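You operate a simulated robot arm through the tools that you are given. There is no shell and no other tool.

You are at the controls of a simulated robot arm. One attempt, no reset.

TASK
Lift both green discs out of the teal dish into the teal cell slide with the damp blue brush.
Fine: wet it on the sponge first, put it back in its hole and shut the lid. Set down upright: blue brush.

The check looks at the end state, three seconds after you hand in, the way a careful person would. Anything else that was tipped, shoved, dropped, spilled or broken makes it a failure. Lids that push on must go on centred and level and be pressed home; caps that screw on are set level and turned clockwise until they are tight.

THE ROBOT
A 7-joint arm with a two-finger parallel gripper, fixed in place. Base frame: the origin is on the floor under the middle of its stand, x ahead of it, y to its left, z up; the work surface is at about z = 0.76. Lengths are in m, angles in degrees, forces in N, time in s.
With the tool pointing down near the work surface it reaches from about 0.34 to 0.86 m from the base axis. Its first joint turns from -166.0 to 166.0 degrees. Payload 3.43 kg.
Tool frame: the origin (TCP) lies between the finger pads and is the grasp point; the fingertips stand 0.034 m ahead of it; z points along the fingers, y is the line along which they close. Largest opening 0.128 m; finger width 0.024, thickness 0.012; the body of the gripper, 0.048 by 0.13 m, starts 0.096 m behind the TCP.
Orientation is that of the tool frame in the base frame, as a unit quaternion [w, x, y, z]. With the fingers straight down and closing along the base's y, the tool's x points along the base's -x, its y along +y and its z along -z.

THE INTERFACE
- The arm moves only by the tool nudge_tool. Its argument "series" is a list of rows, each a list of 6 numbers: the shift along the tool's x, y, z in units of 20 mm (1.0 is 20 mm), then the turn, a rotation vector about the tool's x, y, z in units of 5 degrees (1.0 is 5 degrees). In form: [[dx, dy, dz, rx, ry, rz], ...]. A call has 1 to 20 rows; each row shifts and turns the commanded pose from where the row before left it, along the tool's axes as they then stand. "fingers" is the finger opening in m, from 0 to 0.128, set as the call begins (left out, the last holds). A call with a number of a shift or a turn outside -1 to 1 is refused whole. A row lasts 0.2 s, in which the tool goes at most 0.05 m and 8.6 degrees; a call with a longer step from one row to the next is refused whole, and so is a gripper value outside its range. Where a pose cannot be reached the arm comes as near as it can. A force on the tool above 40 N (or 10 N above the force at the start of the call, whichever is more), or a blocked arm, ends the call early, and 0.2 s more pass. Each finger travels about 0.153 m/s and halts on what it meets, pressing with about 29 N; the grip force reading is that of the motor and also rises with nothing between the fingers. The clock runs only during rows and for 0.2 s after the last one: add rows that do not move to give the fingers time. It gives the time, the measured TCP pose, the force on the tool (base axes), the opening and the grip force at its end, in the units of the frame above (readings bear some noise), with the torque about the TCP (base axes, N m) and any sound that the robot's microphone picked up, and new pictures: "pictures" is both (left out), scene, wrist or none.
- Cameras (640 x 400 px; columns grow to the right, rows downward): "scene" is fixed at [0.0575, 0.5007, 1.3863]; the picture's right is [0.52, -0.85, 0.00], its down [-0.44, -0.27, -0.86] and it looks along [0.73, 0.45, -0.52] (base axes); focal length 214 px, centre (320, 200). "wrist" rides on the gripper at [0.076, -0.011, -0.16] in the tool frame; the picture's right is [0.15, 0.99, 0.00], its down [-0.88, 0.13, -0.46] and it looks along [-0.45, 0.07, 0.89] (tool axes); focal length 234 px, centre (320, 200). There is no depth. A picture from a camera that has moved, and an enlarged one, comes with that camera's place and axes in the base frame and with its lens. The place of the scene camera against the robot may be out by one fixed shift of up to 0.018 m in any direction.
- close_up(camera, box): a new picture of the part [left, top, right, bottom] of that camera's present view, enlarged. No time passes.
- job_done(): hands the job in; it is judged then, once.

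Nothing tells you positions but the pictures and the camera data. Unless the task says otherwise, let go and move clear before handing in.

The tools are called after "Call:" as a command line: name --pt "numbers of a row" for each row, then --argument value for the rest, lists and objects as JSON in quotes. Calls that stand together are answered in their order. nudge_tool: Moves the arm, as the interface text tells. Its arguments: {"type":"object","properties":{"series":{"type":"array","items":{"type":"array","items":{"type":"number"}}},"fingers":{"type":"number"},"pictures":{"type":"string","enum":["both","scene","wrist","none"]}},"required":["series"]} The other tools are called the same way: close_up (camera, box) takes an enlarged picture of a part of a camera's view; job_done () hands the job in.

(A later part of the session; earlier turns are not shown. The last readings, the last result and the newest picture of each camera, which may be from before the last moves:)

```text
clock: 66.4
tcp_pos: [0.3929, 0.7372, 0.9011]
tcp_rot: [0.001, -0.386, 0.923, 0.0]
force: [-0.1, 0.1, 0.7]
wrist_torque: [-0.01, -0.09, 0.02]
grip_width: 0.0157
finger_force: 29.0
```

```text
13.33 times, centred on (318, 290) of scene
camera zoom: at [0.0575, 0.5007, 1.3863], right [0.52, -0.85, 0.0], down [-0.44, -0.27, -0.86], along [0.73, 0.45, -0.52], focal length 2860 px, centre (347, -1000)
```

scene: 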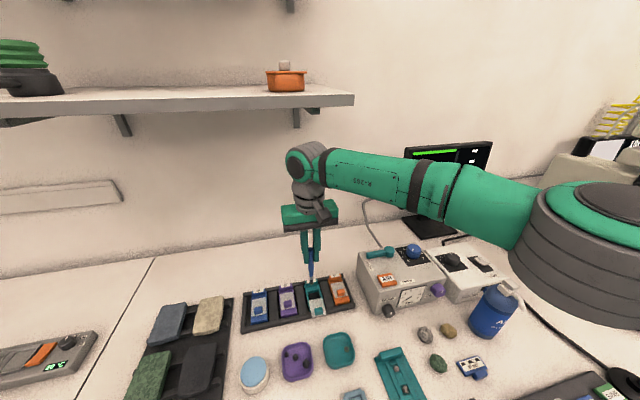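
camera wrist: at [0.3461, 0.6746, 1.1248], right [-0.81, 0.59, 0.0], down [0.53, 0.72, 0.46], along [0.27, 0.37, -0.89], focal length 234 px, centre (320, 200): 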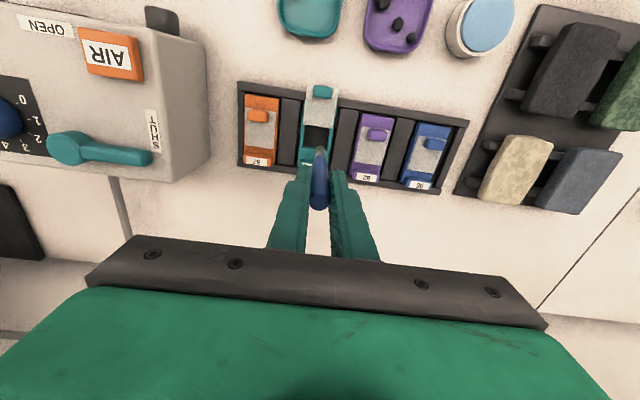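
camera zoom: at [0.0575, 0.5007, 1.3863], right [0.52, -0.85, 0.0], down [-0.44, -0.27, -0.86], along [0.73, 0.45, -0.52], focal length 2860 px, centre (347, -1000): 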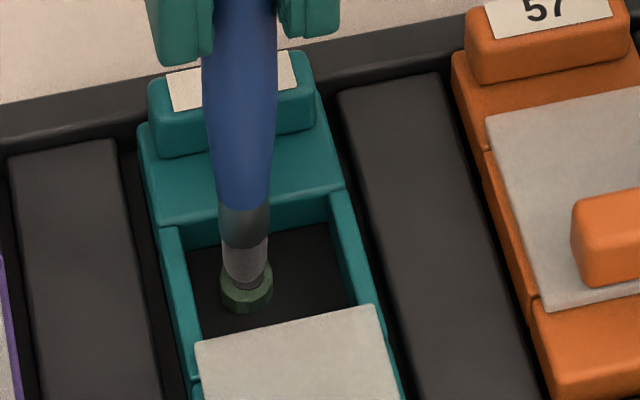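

Call:
nudge_tool --pt "0 0 0.05 0 0 0" --pt "0 0 0 0 0 0" --pt "0 0 0 0 0 0" --pictures "none"

Call:
nudge_tool --pt "0 0 0.05 0 0 0" --pt "0 0 0 0 0 0" --pt "0 0 0 0 0 0" --pictures "none"

Call:
close_up --camera "wrist" --box '[305, 125, 335, 155]'

Call:
close_up --camera "scene" --box '[303, 275, 333, 305]'

```text
clock: 67.2
tcp_pos: [0.3928, 0.7379, 0.8995]
tcp_rot: [0.0, -0.386, 0.922, 0.0]
force: [0.3, 0.1, 3.0]
wrist_torque: [0.03, -0.01, 0.01]
grip_width: 0.0153
finger_force: 29.0
```

```text
clock: 68.0
tcp_pos: [0.3922, 0.7383, 0.8994]
tcp_rot: [0.001, -0.385, 0.923, 0.0]
force: [-0.4, 0.5, 10.2]
wrist_torque: [0.06, -0.02, 0.0]
grip_width: 0.0154
finger_force: 28.9
```

```text
13.33 times, centred on (320, 140) of wrist
camera zoom: at [0.348, 0.6742, 1.0583], right [-0.81, 0.59, 0.0], down [0.52, 0.72, 0.46], along [0.27, 0.37, -0.89], focal length 3122 px, centre (320, 1000)
```

zoom: 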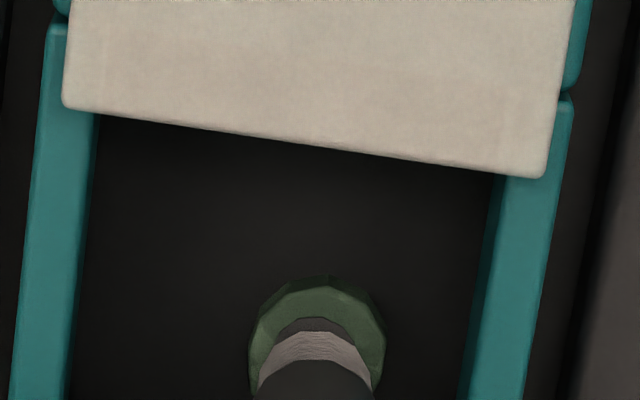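

```text
13.33 times, centred on (318, 290) of scene
camera zoom: at [0.0575, 0.5007, 1.3863], right [0.52, -0.85, 0.0], down [-0.44, -0.27, -0.86], along [0.73, 0.45, -0.52], focal length 2860 px, centre (347, -1000)
```

zoom: 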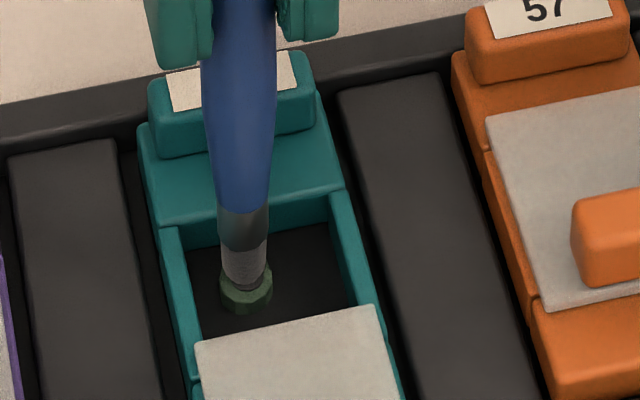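

The disc is pressed onto the cell floor (~10 N). I'll lift slowly and see whether it stays behind.

Call:
nudge_tool --pt "0 0 -0.05 0 0 0" --pt "0 0 -0.05 0 0 0" --pt "0 0 -0.1 0 0 0" --pt "0 0 -0.1 0 0 0" --pt "0 0 -0.1 0 0 0" --pt "0 0 0 0 0 0" --pictures "none"

Call:
close_up --camera "wrist" --box '[300, 120, 340, 160]'

Call:
close_up --camera "scene" --box '[303, 275, 333, 305]'

```text
clock: 69.4
tcp_pos: [0.3925, 0.7384, 0.9054]
tcp_rot: [0.0, -0.386, 0.923, 0.0]
force: [0.3, 0.3, 0.0]
wrist_torque: [-0.01, 0.01, -0.01]
grip_width: 0.0154
finger_force: 29.5
```

```text
10.00 times, centred on (320, 140) of wrist
camera zoom: at [0.348, 0.6743, 1.0654], right [-0.81, 0.59, 0.0], down [0.53, 0.72, 0.46], along [0.27, 0.37, -0.89], focal length 2342 px, centre (320, 800)
```

zoom: 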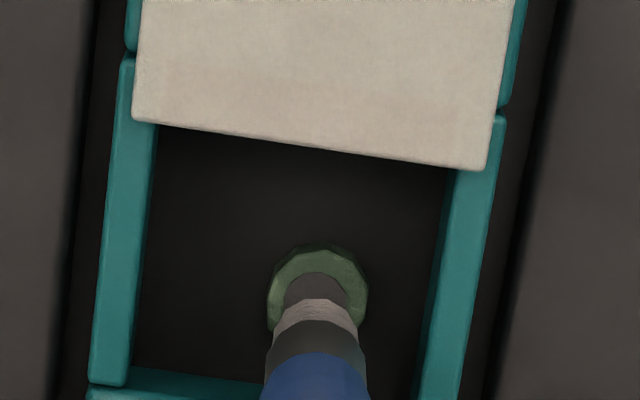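

```text
13.33 times, centred on (318, 290) of scene
camera zoom: at [0.0575, 0.5007, 1.3863], right [0.52, -0.85, 0.0], down [-0.44, -0.27, -0.86], along [0.73, 0.45, -0.52], focal length 2860 px, centre (347, -1000)
```

zoom: 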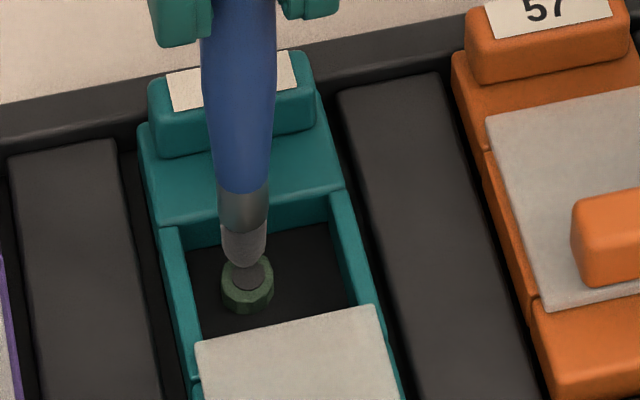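

The disc stayed in the cell. I'll raise the brush straight up and check, then re-wet at the sponge before the second disc.

Call:
nudge_tool --pt "0 0 -0.25 0 0 0" --pt "0 0 -0.4 0 0 0" --pt "0 0 -0.5 0 0 0" --pt "0 0 -0.5 0 0 0" --pt "0 0 -1 0 0 0" --pt "0 0 -1 0 0 0" --pt "0 0 0 0 0 0"

Call:
close_up --camera "scene" --box '[290, 255, 345, 310]'

Call:
close_up --camera "wrist" --box '[290, 110, 350, 170]'

```text
clock: 71.0
tcp_pos: [0.393, 0.7366, 0.9784]
tcp_rot: [0.0, -0.386, 0.923, 0.0]
force: [0.0, -0.2, -0.3]
wrist_torque: [0.01, -0.01, 0.04]
grip_width: 0.0152
finger_force: 29.3
camera wrist: at [0.3477, 0.6737, 1.138], right [-0.81, 0.59, 0.0], down [0.53, 0.72, 0.46], along [0.27, 0.37, -0.89], focal length 234 px, centre (320, 200)
```

scene: 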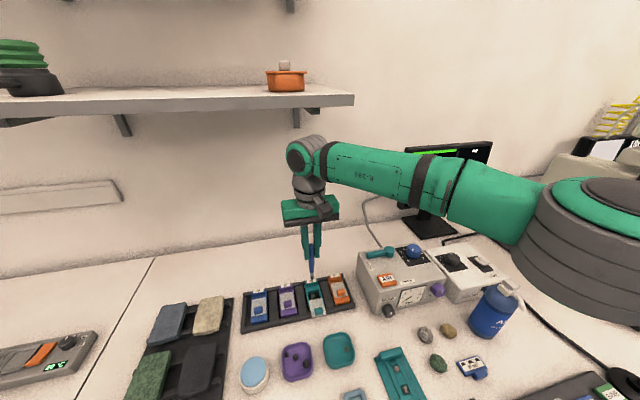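
wrist: 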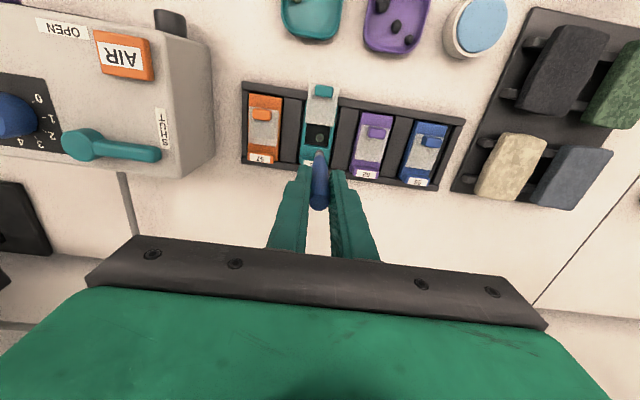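

```text
7.27 times, centred on (318, 282) of scene
camera zoom: at [0.0575, 0.5007, 1.3863], right [0.52, -0.85, 0.0], down [-0.44, -0.27, -0.86], along [0.73, 0.45, -0.52], focal length 1560 px, centre (338, -400)
```

zoom: 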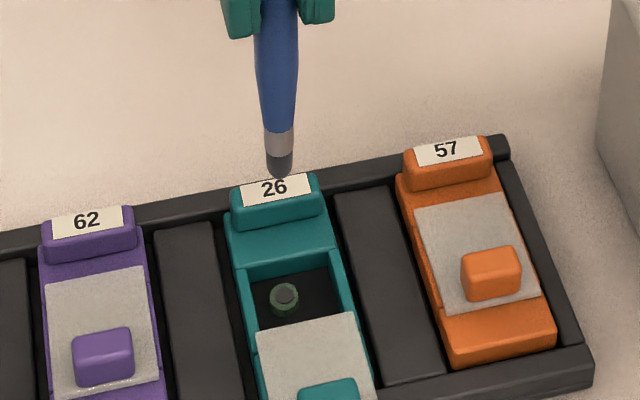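

```text
6.67 times, centred on (320, 140) of wrist
camera zoom: at [0.3477, 0.6737, 1.138], right [-0.81, 0.59, 0.0], down [0.53, 0.72, 0.46], along [0.27, 0.37, -0.89], focal length 1561 px, centre (320, 600)
```

zoom: 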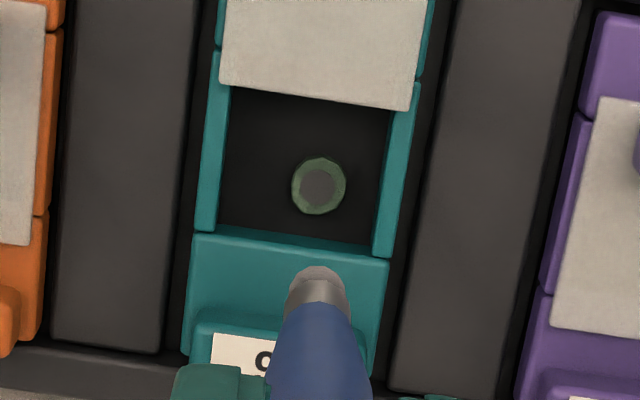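

Disc one sits flat inside the cell and the brush tip is clear. Now back to the sponge to re-wet.

Call:
nudge_tool --pt "0.9128 0.9513 0 0 0 0" --pt "0.9128 0.9513 0 0 0 0" --pt "0.9128 0.9513 0 0 0 0" --pt "0.9128 0.9513 0 0 0 0" --pt "0.9128 0.9513 0 0 0 0" --pt "0.9128 0.9513 0 0 0 0" --pt "0.9128 0.9513 0 0 0 0" --pt "0.9128 0.9513 0 0 0 0" --pt "0.9128 0.9513 0 0 0 0" --pt "0 0 0 0 0 0" --pictures "none"

Call:
close_up --camera "wrist" --box '[260, 90, 380, 190]'

Call:
close_up --camera "scene" --box '[210, 310, 300, 400]'

```text
clock: 73.2
tcp_pos: [0.1547, 0.7395, 0.9794]
tcp_rot: [0.001, -0.386, 0.923, 0.0]
force: [0.7, -0.5, -0.4]
wrist_torque: [-0.02, 0.03, 0.01]
grip_width: 0.0154
finger_force: 29.0
```

```text
4.00 times, centred on (320, 140) of wrist
camera zoom: at [0.1108, 0.6763, 1.1392], right [-0.81, 0.59, 0.0], down [0.53, 0.72, 0.46], along [0.27, 0.37, -0.89], focal length 937 px, centre (320, 440)
```

zoom: 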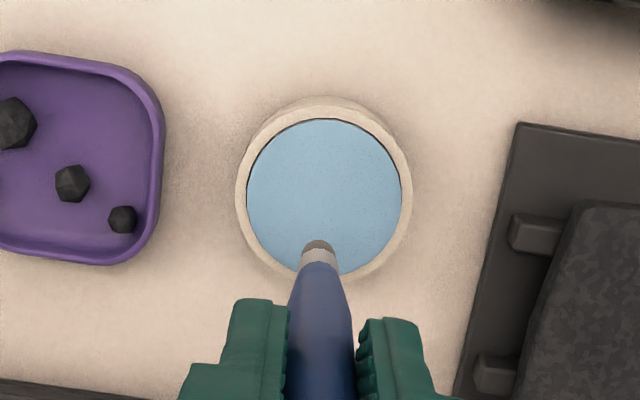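

```text
4.44 times, centred on (255, 355) of scene
camera zoom: at [0.0575, 0.5007, 1.3863], right [0.52, -0.85, 0.0], down [-0.44, -0.27, -0.86], along [0.73, 0.45, -0.52], focal length 953 px, centre (609, -489)
```

zoom: 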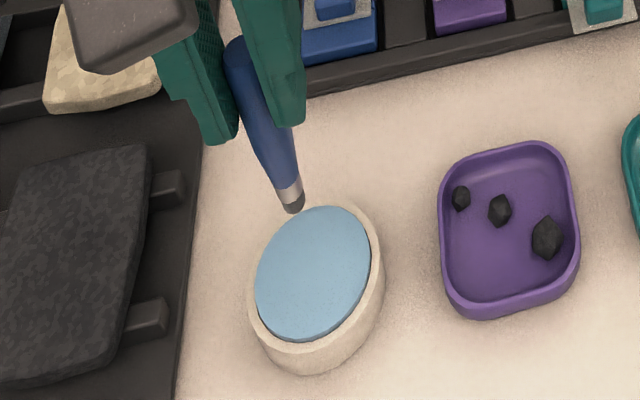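

Call:
nudge_tool --pt "0 0 0.8 0 0 0" --pt "0 0 0.8 0 0 0" --pt "0 0 0.6 0 0 0" --pt "0 0 0.3 0 0 0" --pt "0 0 0.2 0 0 0" --pt "0 0 0.2 0 0 0" --pt "0 0 0 0 0 0" --pictures "none"

Call:
nudge_tool --pt "0 0 0 0 0 0" --pt "0 0 0 0 0 0" --pt "0 0 0 0 0 0" --pt "0 0 0 0 0 0" --pt "0 0 0 0 0 0" --pictures "none"

Call:
close_up --camera "scene" --box '[230, 340, 290, 400]'

```text
clock: 74.8
tcp_pos: [0.1549, 0.7395, 0.9225]
tcp_rot: [0.0, -0.386, 0.922, 0.0]
force: [-0.2, -1.5, 3.1]
wrist_torque: [-0.17, 0.04, 0.0]
grip_width: 0.0154
finger_force: 29.0
```

```text
clock: 76.0
tcp_pos: [0.1565, 0.7404, 0.9224]
tcp_rot: [0.0, -0.385, 0.923, 0.0]
force: [0.1, 0.0, 3.9]
wrist_torque: [0.05, 0.0, -0.01]
grip_width: 0.0154
finger_force: 28.7
```

```text
6.67 times, centred on (260, 370) of scene
camera zoom: at [0.0575, 0.5007, 1.3863], right [0.52, -0.85, 0.0], down [-0.44, -0.27, -0.86], along [0.73, 0.45, -0.52], focal length 1430 px, centre (720, -933)
```

zoom: 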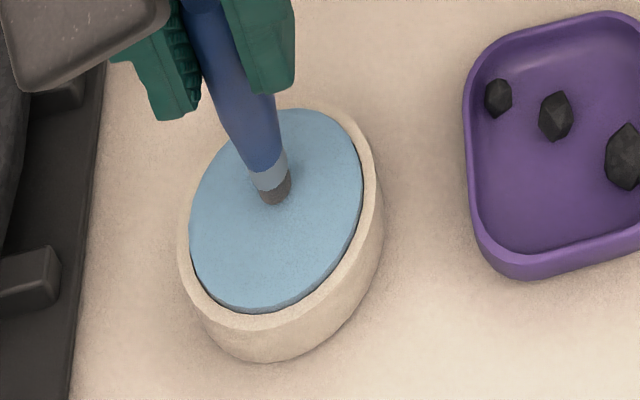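

Wetted again at about 4 N. I'll lift and move above the second disc.

Call:
nudge_tool --pt "0 0 -0.3 0 0 0" --pt "0 0 -0.9 0 0 0" --pt "0 0 -1 0 0 0" --pt "0.0025 -0.9327 0 0 0 0" --pt "0.0025 -0.9327 0 0 0 0" --pt "0.0025 -0.9327 0 0 0 0" --pt "0.0025 -0.9327 0 0 0 0" --pt "0.0025 -0.9327 0 0 0 0" --pt "0.0025 -0.9327 0 0 0 0" --pt "0.0025 -0.9327 0 0 0 0" --pt "0.0025 -0.9327 0 0 0 0" --pt "0.0025 -0.9327 0 0 0 0" --pt "0.0025 -0.9327 0 0 0 0" --pt "0.0025 -0.9327 0 0 0 0" --pt "0.0025 -0.9323 0 0 0 0" --pt "0 0 1 0 0 0" --pt "0 0 0.7 0 0 0" --pt "0 0 0.5 0 0 0" --pt "0 0 0 0 0 0"

Call:
close_up --camera "wrist" --box '[300, 122, 340, 162]'

Call:
close_up --camera "scene" --box '[325, 335, 357, 367]'

```text
clock: 80.0
tcp_pos: [0.3137, 0.5825, 0.9227]
tcp_rot: [0.001, -0.386, 0.922, 0.001]
force: [0.2, 0.5, -0.3]
wrist_torque: [0.0, 0.05, -0.02]
grip_width: 0.0157
finger_force: 28.9
camera wrist: at [0.2694, 0.5184, 1.0806], right [-0.81, 0.59, 0.0], down [0.52, 0.72, 0.46], along [0.27, 0.37, -0.89], focal length 234 px, centre (320, 200)
```

scene: 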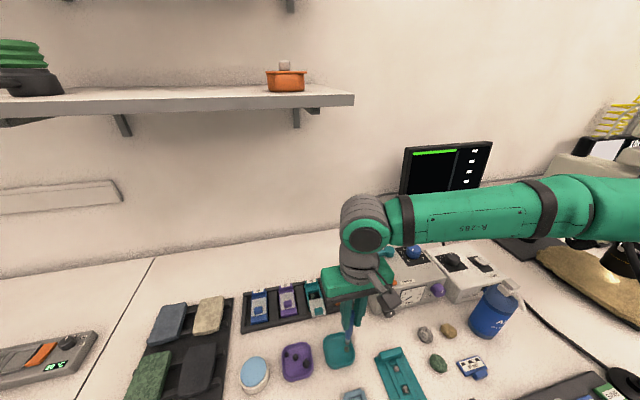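
wrist: 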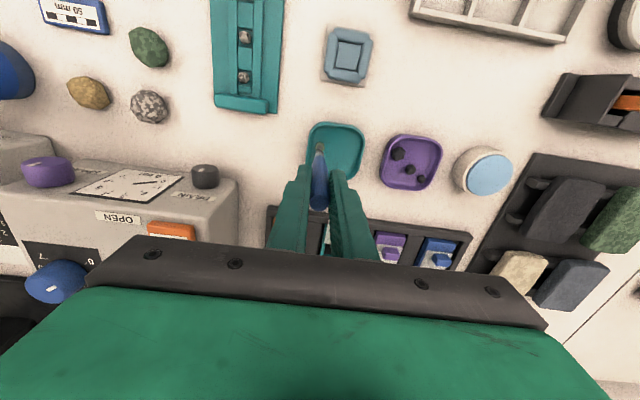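

```text
10.00 times, centred on (320, 142) of wrist
camera zoom: at [0.2694, 0.5184, 1.0806], right [-0.81, 0.59, 0.0], down [0.52, 0.72, 0.46], along [0.27, 0.37, -0.89], focal length 2342 px, centre (320, 780)
```

zoom: 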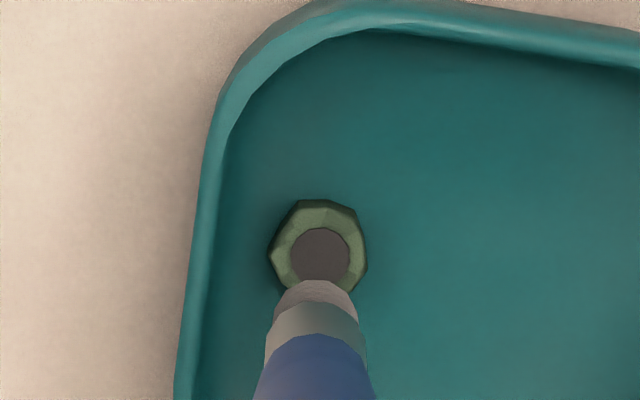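

```text
12.50 times, centred on (341, 351) of scene
camera zoom: at [0.0575, 0.5007, 1.3863], right [0.52, -0.85, 0.0], down [-0.44, -0.27, -0.86], along [0.73, 0.45, -0.52], focal length 2681 px, centre (58, -1688)
```

zoom: 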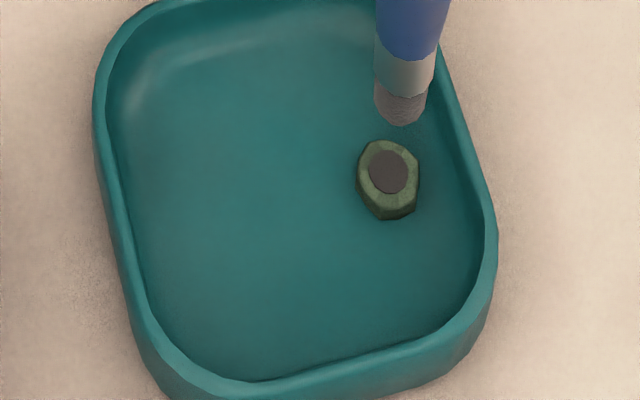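

The tip is well lined up over disc two (≈0.6 mm trim in y). Descending toward contact.

Call:
nudge_tool --pt "0 0.03 0.25 0 0 0" --pt "0 0 0.25 0 0 0" --pt "0 0 0.25 0 0 0" --pt "0 0 0.2 0 0 0" --pt "0 0 0.1 0 0 0" --pt "0 0 0 0 0 0" --pictures "none"

Call:
close_up --camera "wrist" --box '[308, 130, 332, 154]'

Call:
close_up --camera "scene" --box '[328, 338, 352, 362]'

```text
clock: 81.4
tcp_pos: [0.3147, 0.5832, 0.9004]
tcp_rot: [0.001, -0.386, 0.922, 0.0]
force: [-0.1, 0.2, 0.4]
wrist_torque: [0.02, 0.01, -0.01]
grip_width: 0.0158
finger_force: 29.2
```

```text
16.00 times, centred on (320, 142) of wrist
camera zoom: at [0.2691, 0.5188, 1.0595], right [-0.81, 0.59, 0.0], down [0.53, 0.72, 0.46], along [0.27, 0.37, -0.89], focal length 3747 px, centre (320, 1128)
```

zoom: 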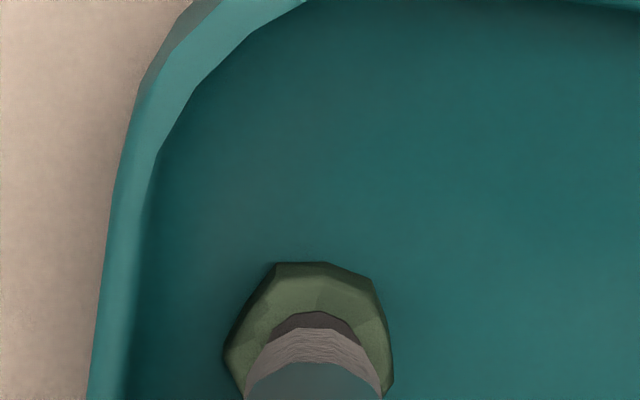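

```text
16.00 times, centred on (340, 350) of scene
camera zoom: at [0.0575, 0.5007, 1.3863], right [0.52, -0.85, 0.0], down [-0.44, -0.27, -0.86], along [0.73, 0.45, -0.52], focal length 3432 px, centre (0, -2200)
```

zoom: 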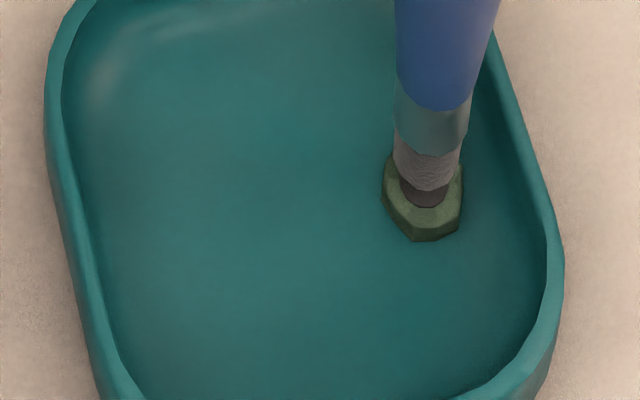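

Call:
nudge_tool --pt "0 0 0.05 0 0 0" --pt "0 0 0 0 0 0" --pictures "none"

Call:
nudge_tool --pt "0 0 0.05 0 0 0" --pt "0 0 0 0 0 0" --pictures "none"

Call:
nudge_tool --pt "0 0 0.05 0 0 0" --pt "0 0 0 0 0 0" --pt "0 0 0 0 0 0" --pictures "none"

Call:
close_up --camera "scene" --box '[328, 338, 352, 362]'

Call:
close_up --camera "wrist" --box '[308, 130, 332, 154]'

```text
clock: 82.0
tcp_pos: [0.3136, 0.5822, 0.8983]
tcp_rot: [0.001, -0.386, 0.922, 0.0]
force: [0.6, 0.2, -0.4]
wrist_torque: [0.01, -0.01, 0.01]
grip_width: 0.0151
finger_force: 28.5
```

```text
clock: 82.6
tcp_pos: [0.313, 0.5819, 0.8981]
tcp_rot: [-0.001, -0.385, 0.923, 0.0]
force: [0.6, -0.8, -0.4]
wrist_torque: [0.01, -0.02, -0.01]
grip_width: 0.0153
finger_force: 28.7
```

```text
clock: 83.4
tcp_pos: [0.3133, 0.5826, 0.8971]
tcp_rot: [0.0, -0.386, 0.922, 0.0]
force: [-0.6, 0.4, 0.1]
wrist_torque: [0.0, -0.01, 0.0]
grip_width: 0.0152
finger_force: 29.3
```

```text
16.00 times, centred on (340, 350) of scene
camera zoom: at [0.0575, 0.5007, 1.3863], right [0.52, -0.85, 0.0], down [-0.44, -0.27, -0.86], along [0.73, 0.45, -0.52], focal length 3432 px, centre (0, -2200)
```

zoom: 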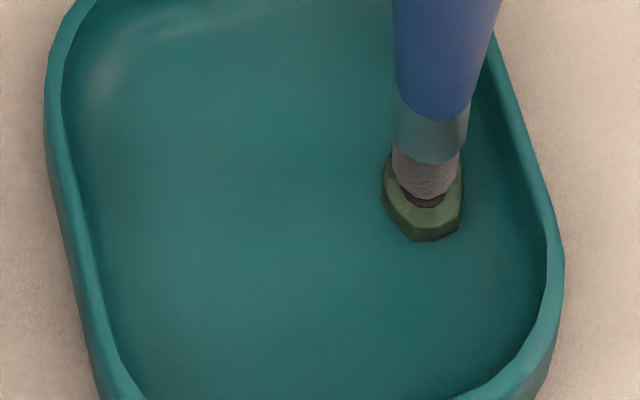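

```text
16.00 times, centred on (320, 142) of wrist
camera zoom: at [0.2692, 0.519, 1.0565], right [-0.81, 0.59, 0.0], down [0.53, 0.72, 0.46], along [0.27, 0.37, -0.89], focal length 3747 px, centre (320, 1128)
```

zoom: 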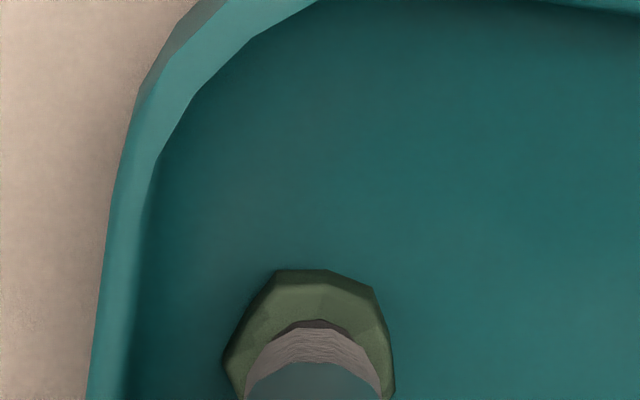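

Call:
nudge_tool --pt "0 0 0.05 0 0 0" --pt "0 0 0 0 0 0" --pictures "none"

Call:
nudge_tool --pt "0 0 0.05 0 0 0" --pt "0 0 0 0 0 0" --pt "0 0 0 0 0 0" --pictures "none"

Call:
close_up --camera "scene" --box '[328, 338, 352, 362]'

Call:
close_up --camera "wrist" --box '[308, 130, 332, 154]'

```text
clock: 84.0
tcp_pos: [0.3135, 0.5832, 0.8961]
tcp_rot: [-0.001, -0.385, 0.923, 0.0]
force: [0.3, 0.2, 1.8]
wrist_torque: [0.02, 0.0, 0.03]
grip_width: 0.0155
finger_force: 29.2
```

```text
clock: 84.8
tcp_pos: [0.3137, 0.5817, 0.8945]
tcp_rot: [-0.001, -0.385, 0.923, 0.0]
force: [-0.6, -1.0, 4.9]
wrist_torque: [0.04, -0.03, 0.03]
grip_width: 0.0154
finger_force: 28.6
```

```text
16.00 times, centred on (340, 350) of scene
camera zoom: at [0.0575, 0.5007, 1.3863], right [0.52, -0.85, 0.0], down [-0.44, -0.27, -0.86], along [0.73, 0.45, -0.52], focal length 3432 px, centre (0, -2200)
```

zoom: 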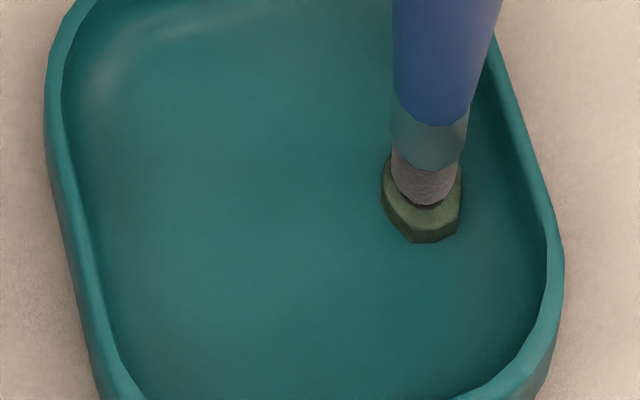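

```text
16.00 times, centred on (320, 142) of wrist
camera zoom: at [0.2691, 0.5189, 1.0546], right [-0.81, 0.59, 0.0], down [0.52, 0.72, 0.46], along [0.27, 0.37, -0.89], focal length 3747 px, centre (320, 1128)
```

zoom: 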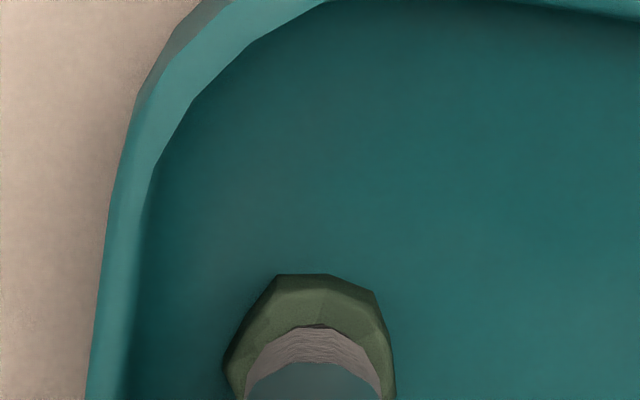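

Contact at about 5 N on disc two. Lifting slowly.

Call:
nudge_tool --pt "0 0 -0.05 0 0 0" --pt "0 0 -0.1 0 0 0" --pt "0 0 -0.15 0 0 0" --pt "0 0 -0.2 0 0 0" --pt "0 0 -0.3 0 0 0" --pt "0 0 -0.4 0 0 0" --pt "0 0 -0.5 0 0 0" --pt "0 0 -0.5 0 0 0" --pt "0 0 -0.5 0 0 0" --pt "0 0 -0.5 0 0 0" --pt "0 0 -0.3 0 0 0" --pt "0 0 0 0 0 0"

Call:
close_up --camera "scene" --box '[320, 310, 365, 370]'

Call:
close_up --camera "wrist" --box '[300, 120, 340, 160]'

```text
clock: 87.4
tcp_pos: [0.3134, 0.5834, 0.9654]
tcp_rot: [0.001, -0.386, 0.923, 0.0]
force: [-0.3, -0.4, 0.5]
wrist_torque: [-0.02, -0.01, 0.0]
grip_width: 0.0154
finger_force: 29.0
camera wrist: at [0.2691, 0.5185, 1.1249], right [-0.81, 0.59, 0.0], down [0.53, 0.72, 0.46], along [0.27, 0.37, -0.89], focal length 234 px, centre (320, 200)
```

scene: 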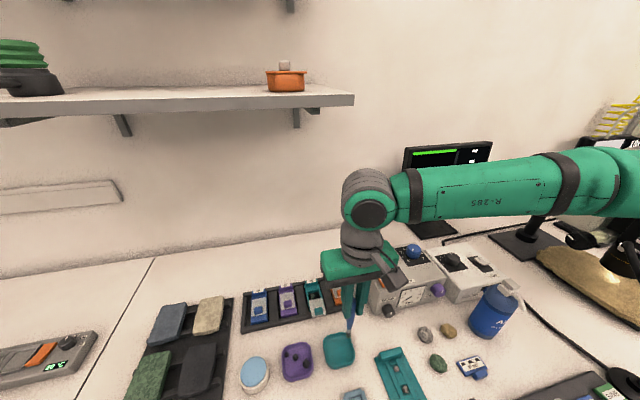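
wrist: 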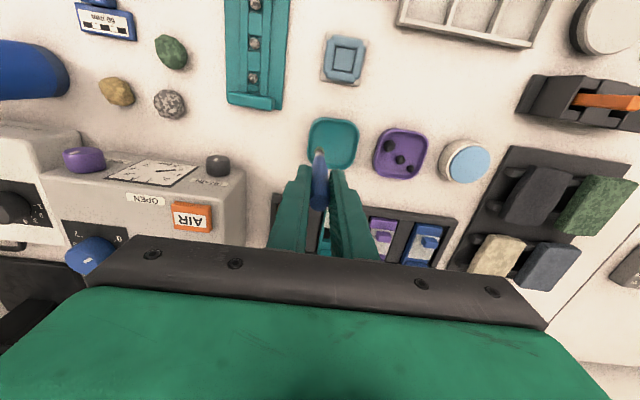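

```text
6.67 times, centred on (342, 340) of scene
camera zoom: at [0.0575, 0.5007, 1.3863], right [0.52, -0.85, 0.0], down [-0.44, -0.27, -0.86], along [0.73, 0.45, -0.52], focal length 1430 px, centre (170, -733)
```

zoom: 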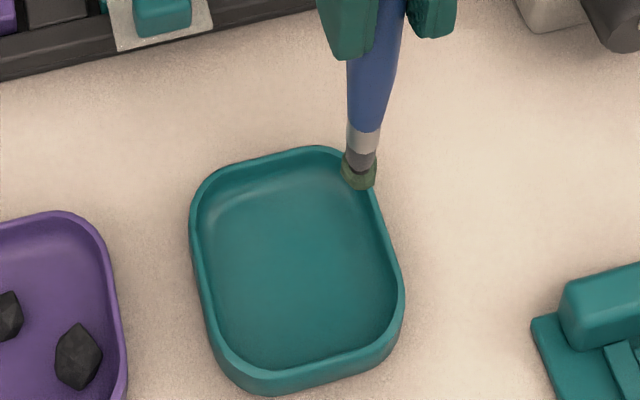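

```text
10.00 times, centred on (320, 140) of wrist
camera zoom: at [0.2691, 0.5185, 1.1249], right [-0.81, 0.59, 0.0], down [0.53, 0.72, 0.46], along [0.27, 0.37, -0.89], focal length 2342 px, centre (320, 800)
```

zoom: 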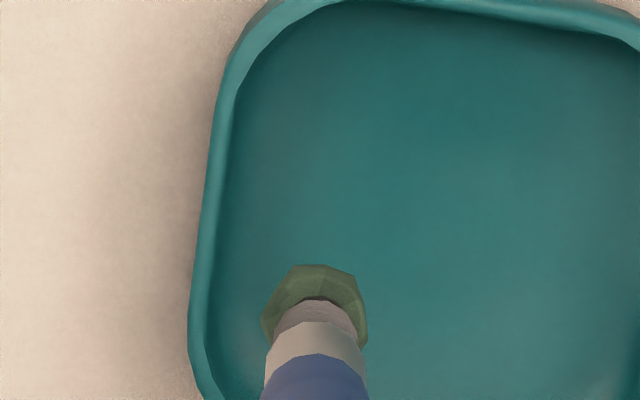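

Disc two is on the brush. Carrying it over to the cell, aiming 14–15 mm away from disc one.

Call:
nudge_tool --pt "-0.445 0.0746 0 0 0 0" --pt "-0.74 0.2 0 0 0 0" --pt "-0.74 0.2 0 0 0 0" --pt "-0.74 0.2 0 0 0 0" --pt "-0.74 0.2 0 0 0 0" --pt "-0.74 0.2 0 0 0 0" --pt "-0.74 0.2 0 0 0 0" --pt "-0.74 0.2 0 0 0 0" --pt "-0.74 0.2 0 0 0 0" --pt "-0.74 0.2 0 0 0 0" --pt "-0.74 0.2 0 0 0 0" --pt "0 0 0 0 0 0"

Call:
close_up --camera "scene" --box '[290, 260, 345, 315]'

Call:
close_up --camera "wrist" --box '[290, 110, 350, 170]'

```text
clock: 90.0
tcp_pos: [0.395, 0.723, 0.9655]
tcp_rot: [0.0, -0.386, 0.923, 0.0]
force: [-0.5, -0.5, -0.1]
wrist_torque: [0.01, -0.01, -0.01]
grip_width: 0.0152
finger_force: 29.2
camera wrist: at [0.3496, 0.6593, 1.1245], right [-0.81, 0.59, 0.0], down [0.52, 0.72, 0.46], along [0.27, 0.37, -0.89], focal length 234 px, centre (320, 200)
```

scene: 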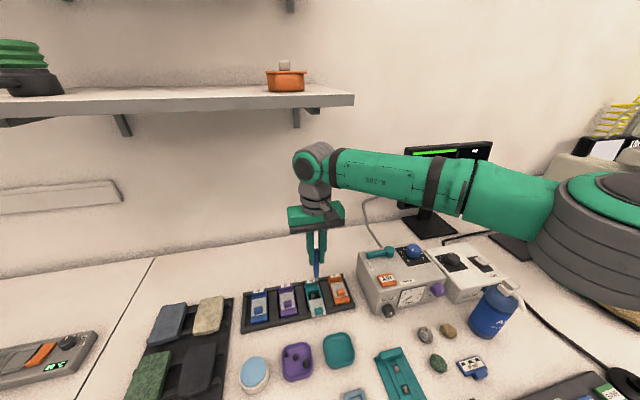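
wrist: 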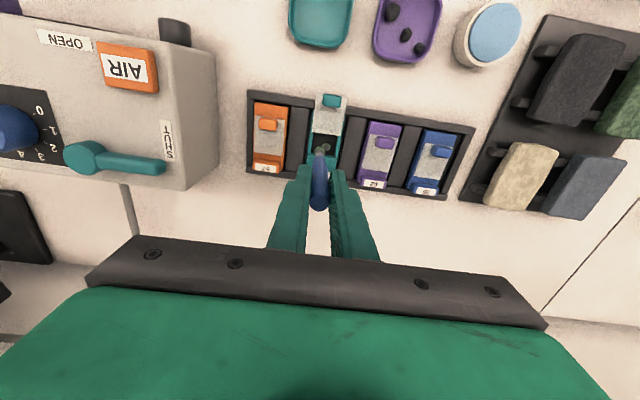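

```text
7.27 times, centred on (318, 288) of scene
camera zoom: at [0.0575, 0.5007, 1.3863], right [0.52, -0.85, 0.0], down [-0.44, -0.27, -0.86], along [0.73, 0.45, -0.52], focal length 1560 px, centre (338, -436)
```

zoom: 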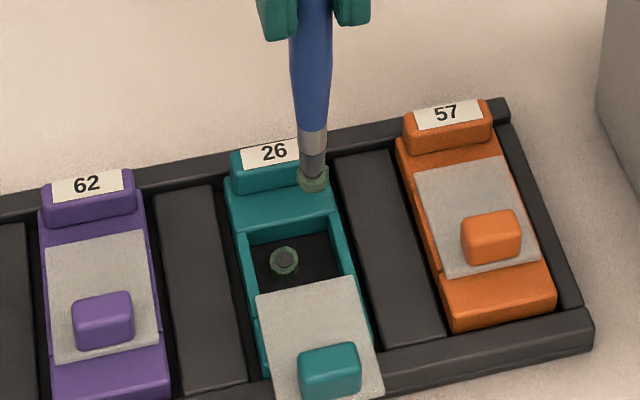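

```text
6.67 times, centred on (320, 140) of wrist
camera zoom: at [0.3496, 0.6593, 1.1245], right [-0.81, 0.59, 0.0], down [0.52, 0.72, 0.46], along [0.27, 0.37, -0.89], focal length 1561 px, centre (320, 600)
```

zoom: 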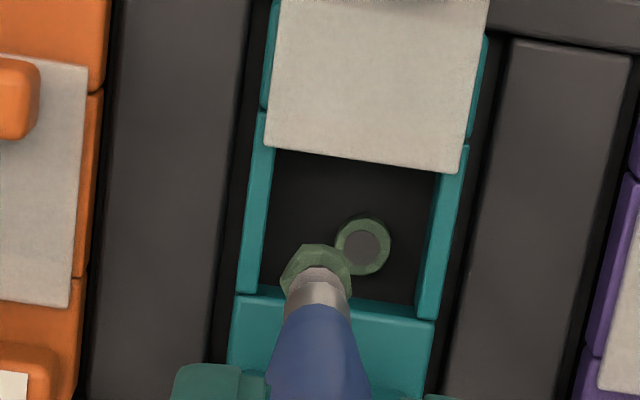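

Lined up. Descending with a check above the rim.

Call:
nudge_tool --pt "0 0 0.5 0 0 0" --pt "0 0 0.5 0 0 0" --pt "0 0 0.5 0 0 0" --pt "0 0 0.4 0 0 0" --pt "0 0 0.3 0 0 0" --pt "0 0 0 0 0 0" --pictures "none"

Call:
close_up --camera "scene" --box '[300, 270, 340, 310]'

Call:
close_up --camera "wrist" --box '[295, 115, 345, 165]'

```text
clock: 91.4
tcp_pos: [0.3935, 0.7232, 0.9211]
tcp_rot: [-0.001, -0.386, 0.922, 0.0]
force: [0.3, 0.0, -0.7]
wrist_torque: [-0.02, -0.04, 0.02]
grip_width: 0.0156
finger_force: 29.5
```

```text
10.00 times, centred on (320, 290) of scene
camera zoom: at [0.0575, 0.5007, 1.3863], right [0.52, -0.85, 0.0], down [-0.44, -0.27, -0.86], along [0.73, 0.45, -0.52], focal length 2145 px, centre (320, -700)
```

zoom: 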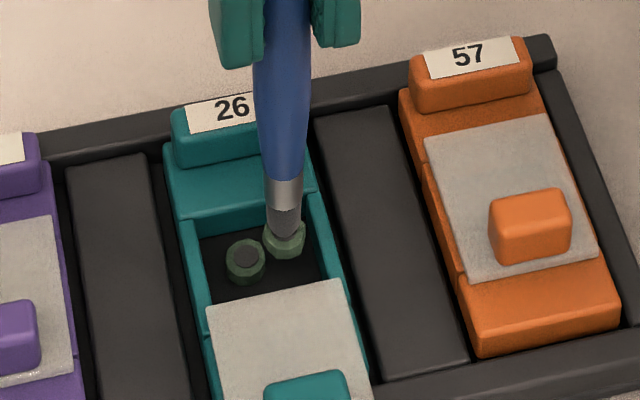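

```text
8.00 times, centred on (320, 140) of wrist
camera zoom: at [0.3494, 0.6598, 1.0802], right [-0.81, 0.59, 0.0], down [0.52, 0.72, 0.46], along [0.27, 0.37, -0.89], focal length 1873 px, centre (320, 680)
```

zoom: 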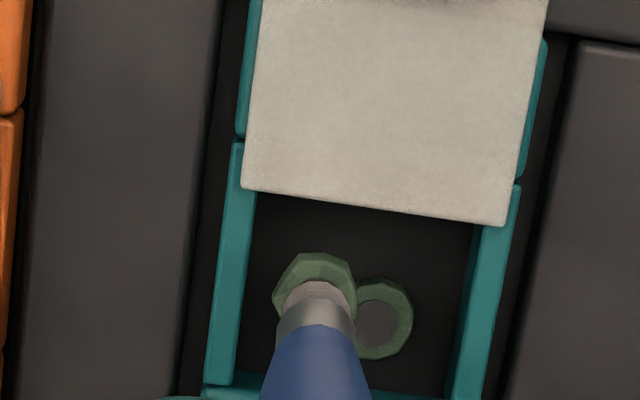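

Call:
nudge_tool --pt "0 0 0.2 0 0 0" --pt "0 0 0.2 0 0 0" --pt "0 0 0.2 0 0 0" --pt "0 0 0.2 0 0 0" --pt "0 0 0 0 0 0" --pictures "none"

Call:
close_up --camera "scene" --box '[303, 275, 333, 305]'

Call:
close_up --camera "wrist" --box '[295, 115, 345, 165]'

```text
clock: 92.6
tcp_pos: [0.3943, 0.7229, 0.9052]
tcp_rot: [0.0, -0.386, 0.922, 0.0]
force: [-0.5, -0.6, -0.5]
wrist_torque: [-0.03, -0.01, -0.03]
grip_width: 0.0153
finger_force: 28.5
```

```text
13.33 times, centred on (318, 290) of scene
camera zoom: at [0.0575, 0.5007, 1.3863], right [0.52, -0.85, 0.0], down [-0.44, -0.27, -0.86], along [0.73, 0.45, -0.52], focal length 2860 px, centre (347, -1000)
```

zoom: 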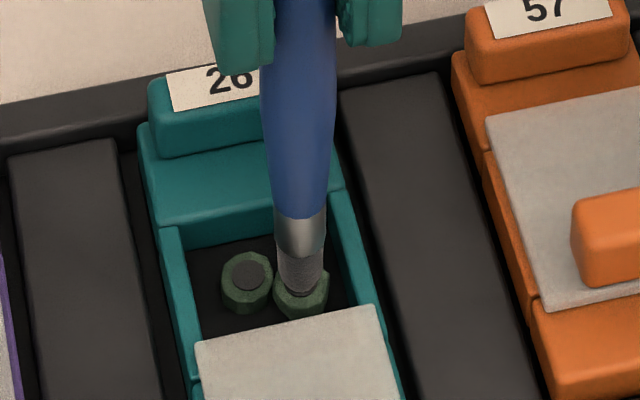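

```text
8.00 times, centred on (320, 140) of wrist
camera zoom: at [0.3497, 0.6597, 1.0645], right [-0.81, 0.59, 0.0], down [0.53, 0.72, 0.46], along [0.27, 0.37, -0.89], focal length 1873 px, centre (320, 680)
```

zoom: 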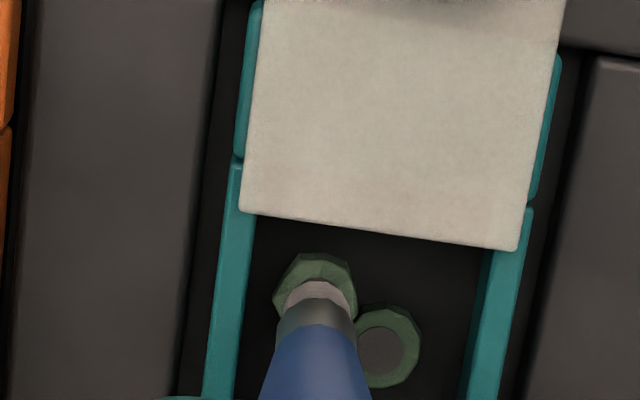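

Call:
nudge_tool --pt "0 0 0.1 0 0 0" --pt "0 0 0.1 0 0 0" --pt "0 0 0.05 0 0 0" --pt "0 0 0 0 0 0" --pictures "none"

Call:
nudge_tool --pt "0 0 0.05 0 0 0" --pt "0 0 0 0 0 0" --pictures "none"

Call:
close_up --camera "scene" --box '[303, 275, 333, 305]'

Call:
close_up --camera "wrist" --box '[295, 115, 345, 165]'

```text
clock: 93.6
tcp_pos: [0.395, 0.7234, 0.9014]
tcp_rot: [0.0, -0.386, 0.922, 0.0]
force: [-0.9, 0.2, 0.4]
wrist_torque: [0.01, -0.01, 0.0]
grip_width: 0.0154
finger_force: 29.4
```

```text
clock: 94.2
tcp_pos: [0.3943, 0.7242, 0.8998]
tcp_rot: [0.0, -0.386, 0.923, -0.001]
force: [-0.2, -0.3, 3.8]
wrist_torque: [0.02, -0.04, 0.04]
grip_width: 0.0155
finger_force: 29.1
```

```text
13.33 times, centred on (318, 290) of scene
camera zoom: at [0.0575, 0.5007, 1.3863], right [0.52, -0.85, 0.0], down [-0.44, -0.27, -0.86], along [0.73, 0.45, -0.52], focal length 2860 px, centre (347, -1000)
```

zoom: 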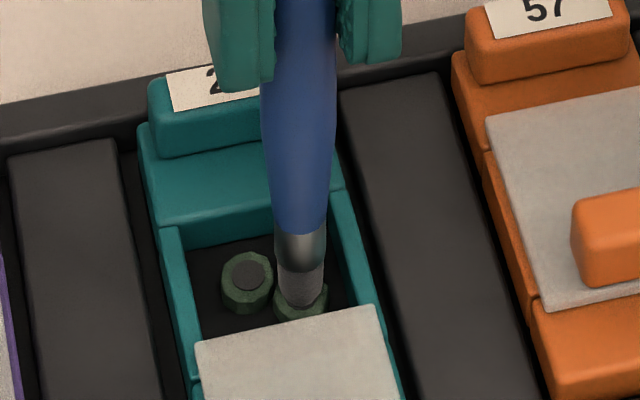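

```text
8.00 times, centred on (320, 140) of wrist
camera zoom: at [0.3498, 0.6597, 1.0589], right [-0.81, 0.59, 0.0], down [0.53, 0.72, 0.46], along [0.27, 0.37, -0.89], focal length 1873 px, centre (320, 680)
```

zoom: 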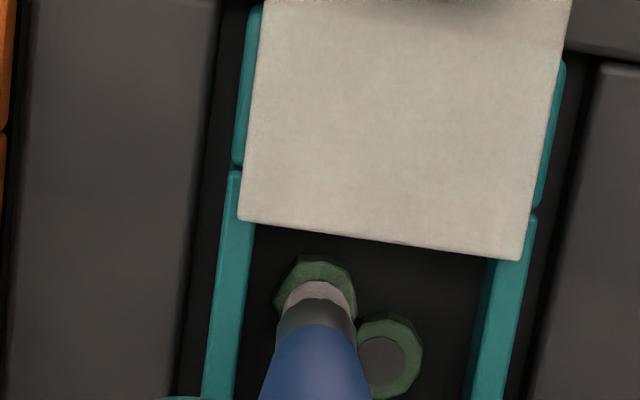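

Disc two is on the floor (3.8 N). I'll press 1 mm more as before, then lift slowly.

Call:
nudge_tool --pt "0 0 0.05 0 0 0" --pt "0 0 0 0 0 0" --pt "0 0 0 0 0 0" --pictures "none"

Call:
nudge_tool --pt "0 0 -0.05 0 0 0" --pt "0 0 -0.05 0 0 0" --pt "0 0 -0.1 0 0 0" --pt "0 0 -0.1 0 0 0" --pt "0 0 -0.1 0 0 0" --pt "0 0 0 0 0 0" --pictures "none"

Call:
close_up --camera "scene" --box '[303, 275, 333, 305]'

Call:
close_up --camera "wrist" --box '[295, 115, 345, 165]'

```text
clock: 95.0
tcp_pos: [0.3933, 0.7237, 0.8988]
tcp_rot: [0.0, -0.386, 0.922, 0.0]
force: [0.8, 0.6, 7.3]
wrist_torque: [0.06, -0.04, 0.02]
grip_width: 0.0155
finger_force: 29.1
```

```text
clock: 96.4
tcp_pos: [0.3942, 0.7228, 0.9067]
tcp_rot: [0.002, -0.386, 0.922, -0.001]
force: [0.1, 0.1, 0.1]
wrist_torque: [-0.02, 0.01, -0.02]
grip_width: 0.0155
finger_force: 29.0
```

```text
13.33 times, centred on (318, 290) of scene
camera zoom: at [0.0575, 0.5007, 1.3863], right [0.52, -0.85, 0.0], down [-0.44, -0.27, -0.86], along [0.73, 0.45, -0.52], focal length 2860 px, centre (347, -1000)
```

zoom: 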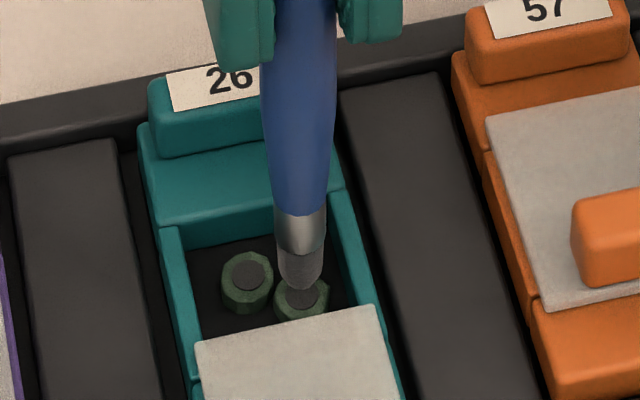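

```text
8.00 times, centred on (320, 140) of wrist
camera zoom: at [0.3496, 0.6596, 1.0657], right [-0.81, 0.59, 0.0], down [0.53, 0.72, 0.46], along [0.27, 0.37, -0.89], focal length 1873 px, centre (320, 680)
```

zoom: 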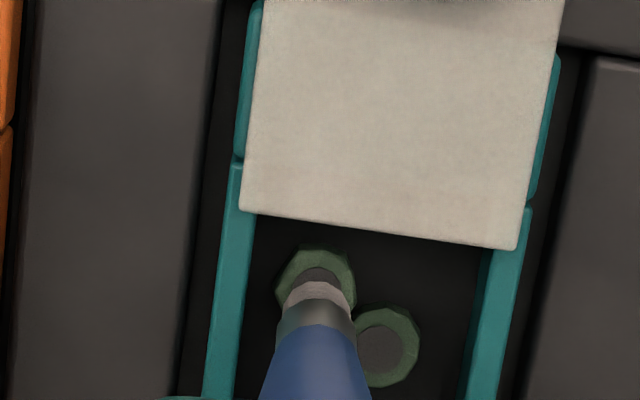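

Disc two released. Raising the brush straight up and checking the cell.

Call:
nudge_tool --pt "0 0 -0.25 0 0 0" --pt "0 0 -0.4 0 0 0" --pt "0 0 -0.5 0 0 0" --pt "0 0 -0.5 0 0 0" --pt "0 0 -1 0 0 0" --pt "0 0 -1 0 0 0" --pt "0 0 -1 0 0 0" --pt "0 0 -1 0 0 0" --pt "0 0 0 0 0 0"

Call:
close_up --camera "scene" --box '[290, 255, 345, 310]'

Call:
close_up --camera "wrist" --box '[290, 110, 350, 170]'

```text
clock: 98.4
tcp_pos: [0.3944, 0.7222, 1.0195]
tcp_rot: [0.0, -0.385, 0.923, 0.0]
force: [-0.3, -0.4, -0.2]
wrist_torque: [-0.01, 0.01, -0.02]
grip_width: 0.0151
finger_force: 28.9
camera wrist: at [0.3496, 0.6593, 1.1791], right [-0.81, 0.59, 0.0], down [0.53, 0.72, 0.46], along [0.27, 0.37, -0.89], focal length 234 px, centre (320, 200)
```

scene: 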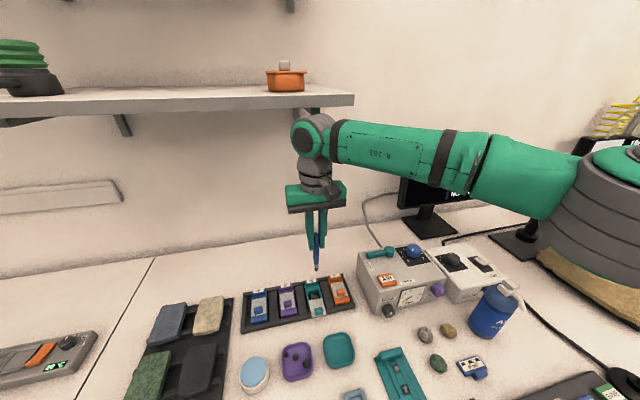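
wrist: 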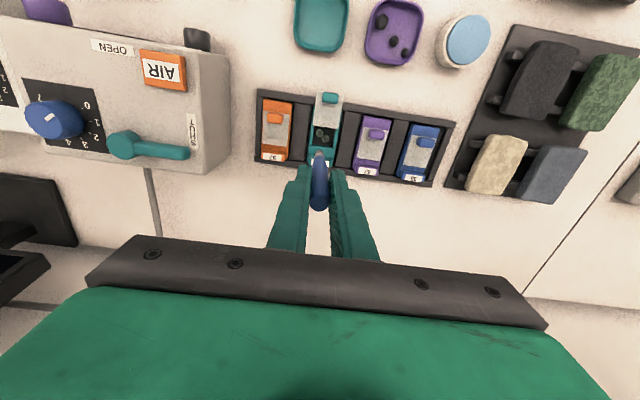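

```text
7.27 times, centred on (318, 282) of scene
camera zoom: at [0.0575, 0.5007, 1.3863], right [0.52, -0.85, 0.0], down [-0.44, -0.27, -0.86], along [0.73, 0.45, -0.52], focal length 1560 px, centre (338, -400)
```

zoom: 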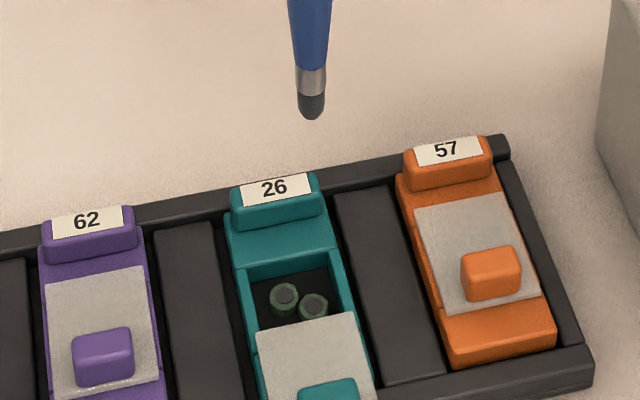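

```text
6.67 times, centred on (320, 140) of wrist
camera zoom: at [0.3496, 0.6593, 1.1791], right [-0.81, 0.59, 0.0], down [0.53, 0.72, 0.46], along [0.27, 0.37, -0.89], focal length 1561 px, centre (320, 600)
```

zoom: 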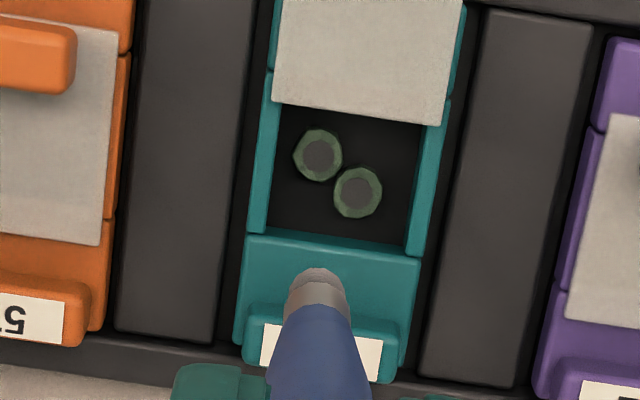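

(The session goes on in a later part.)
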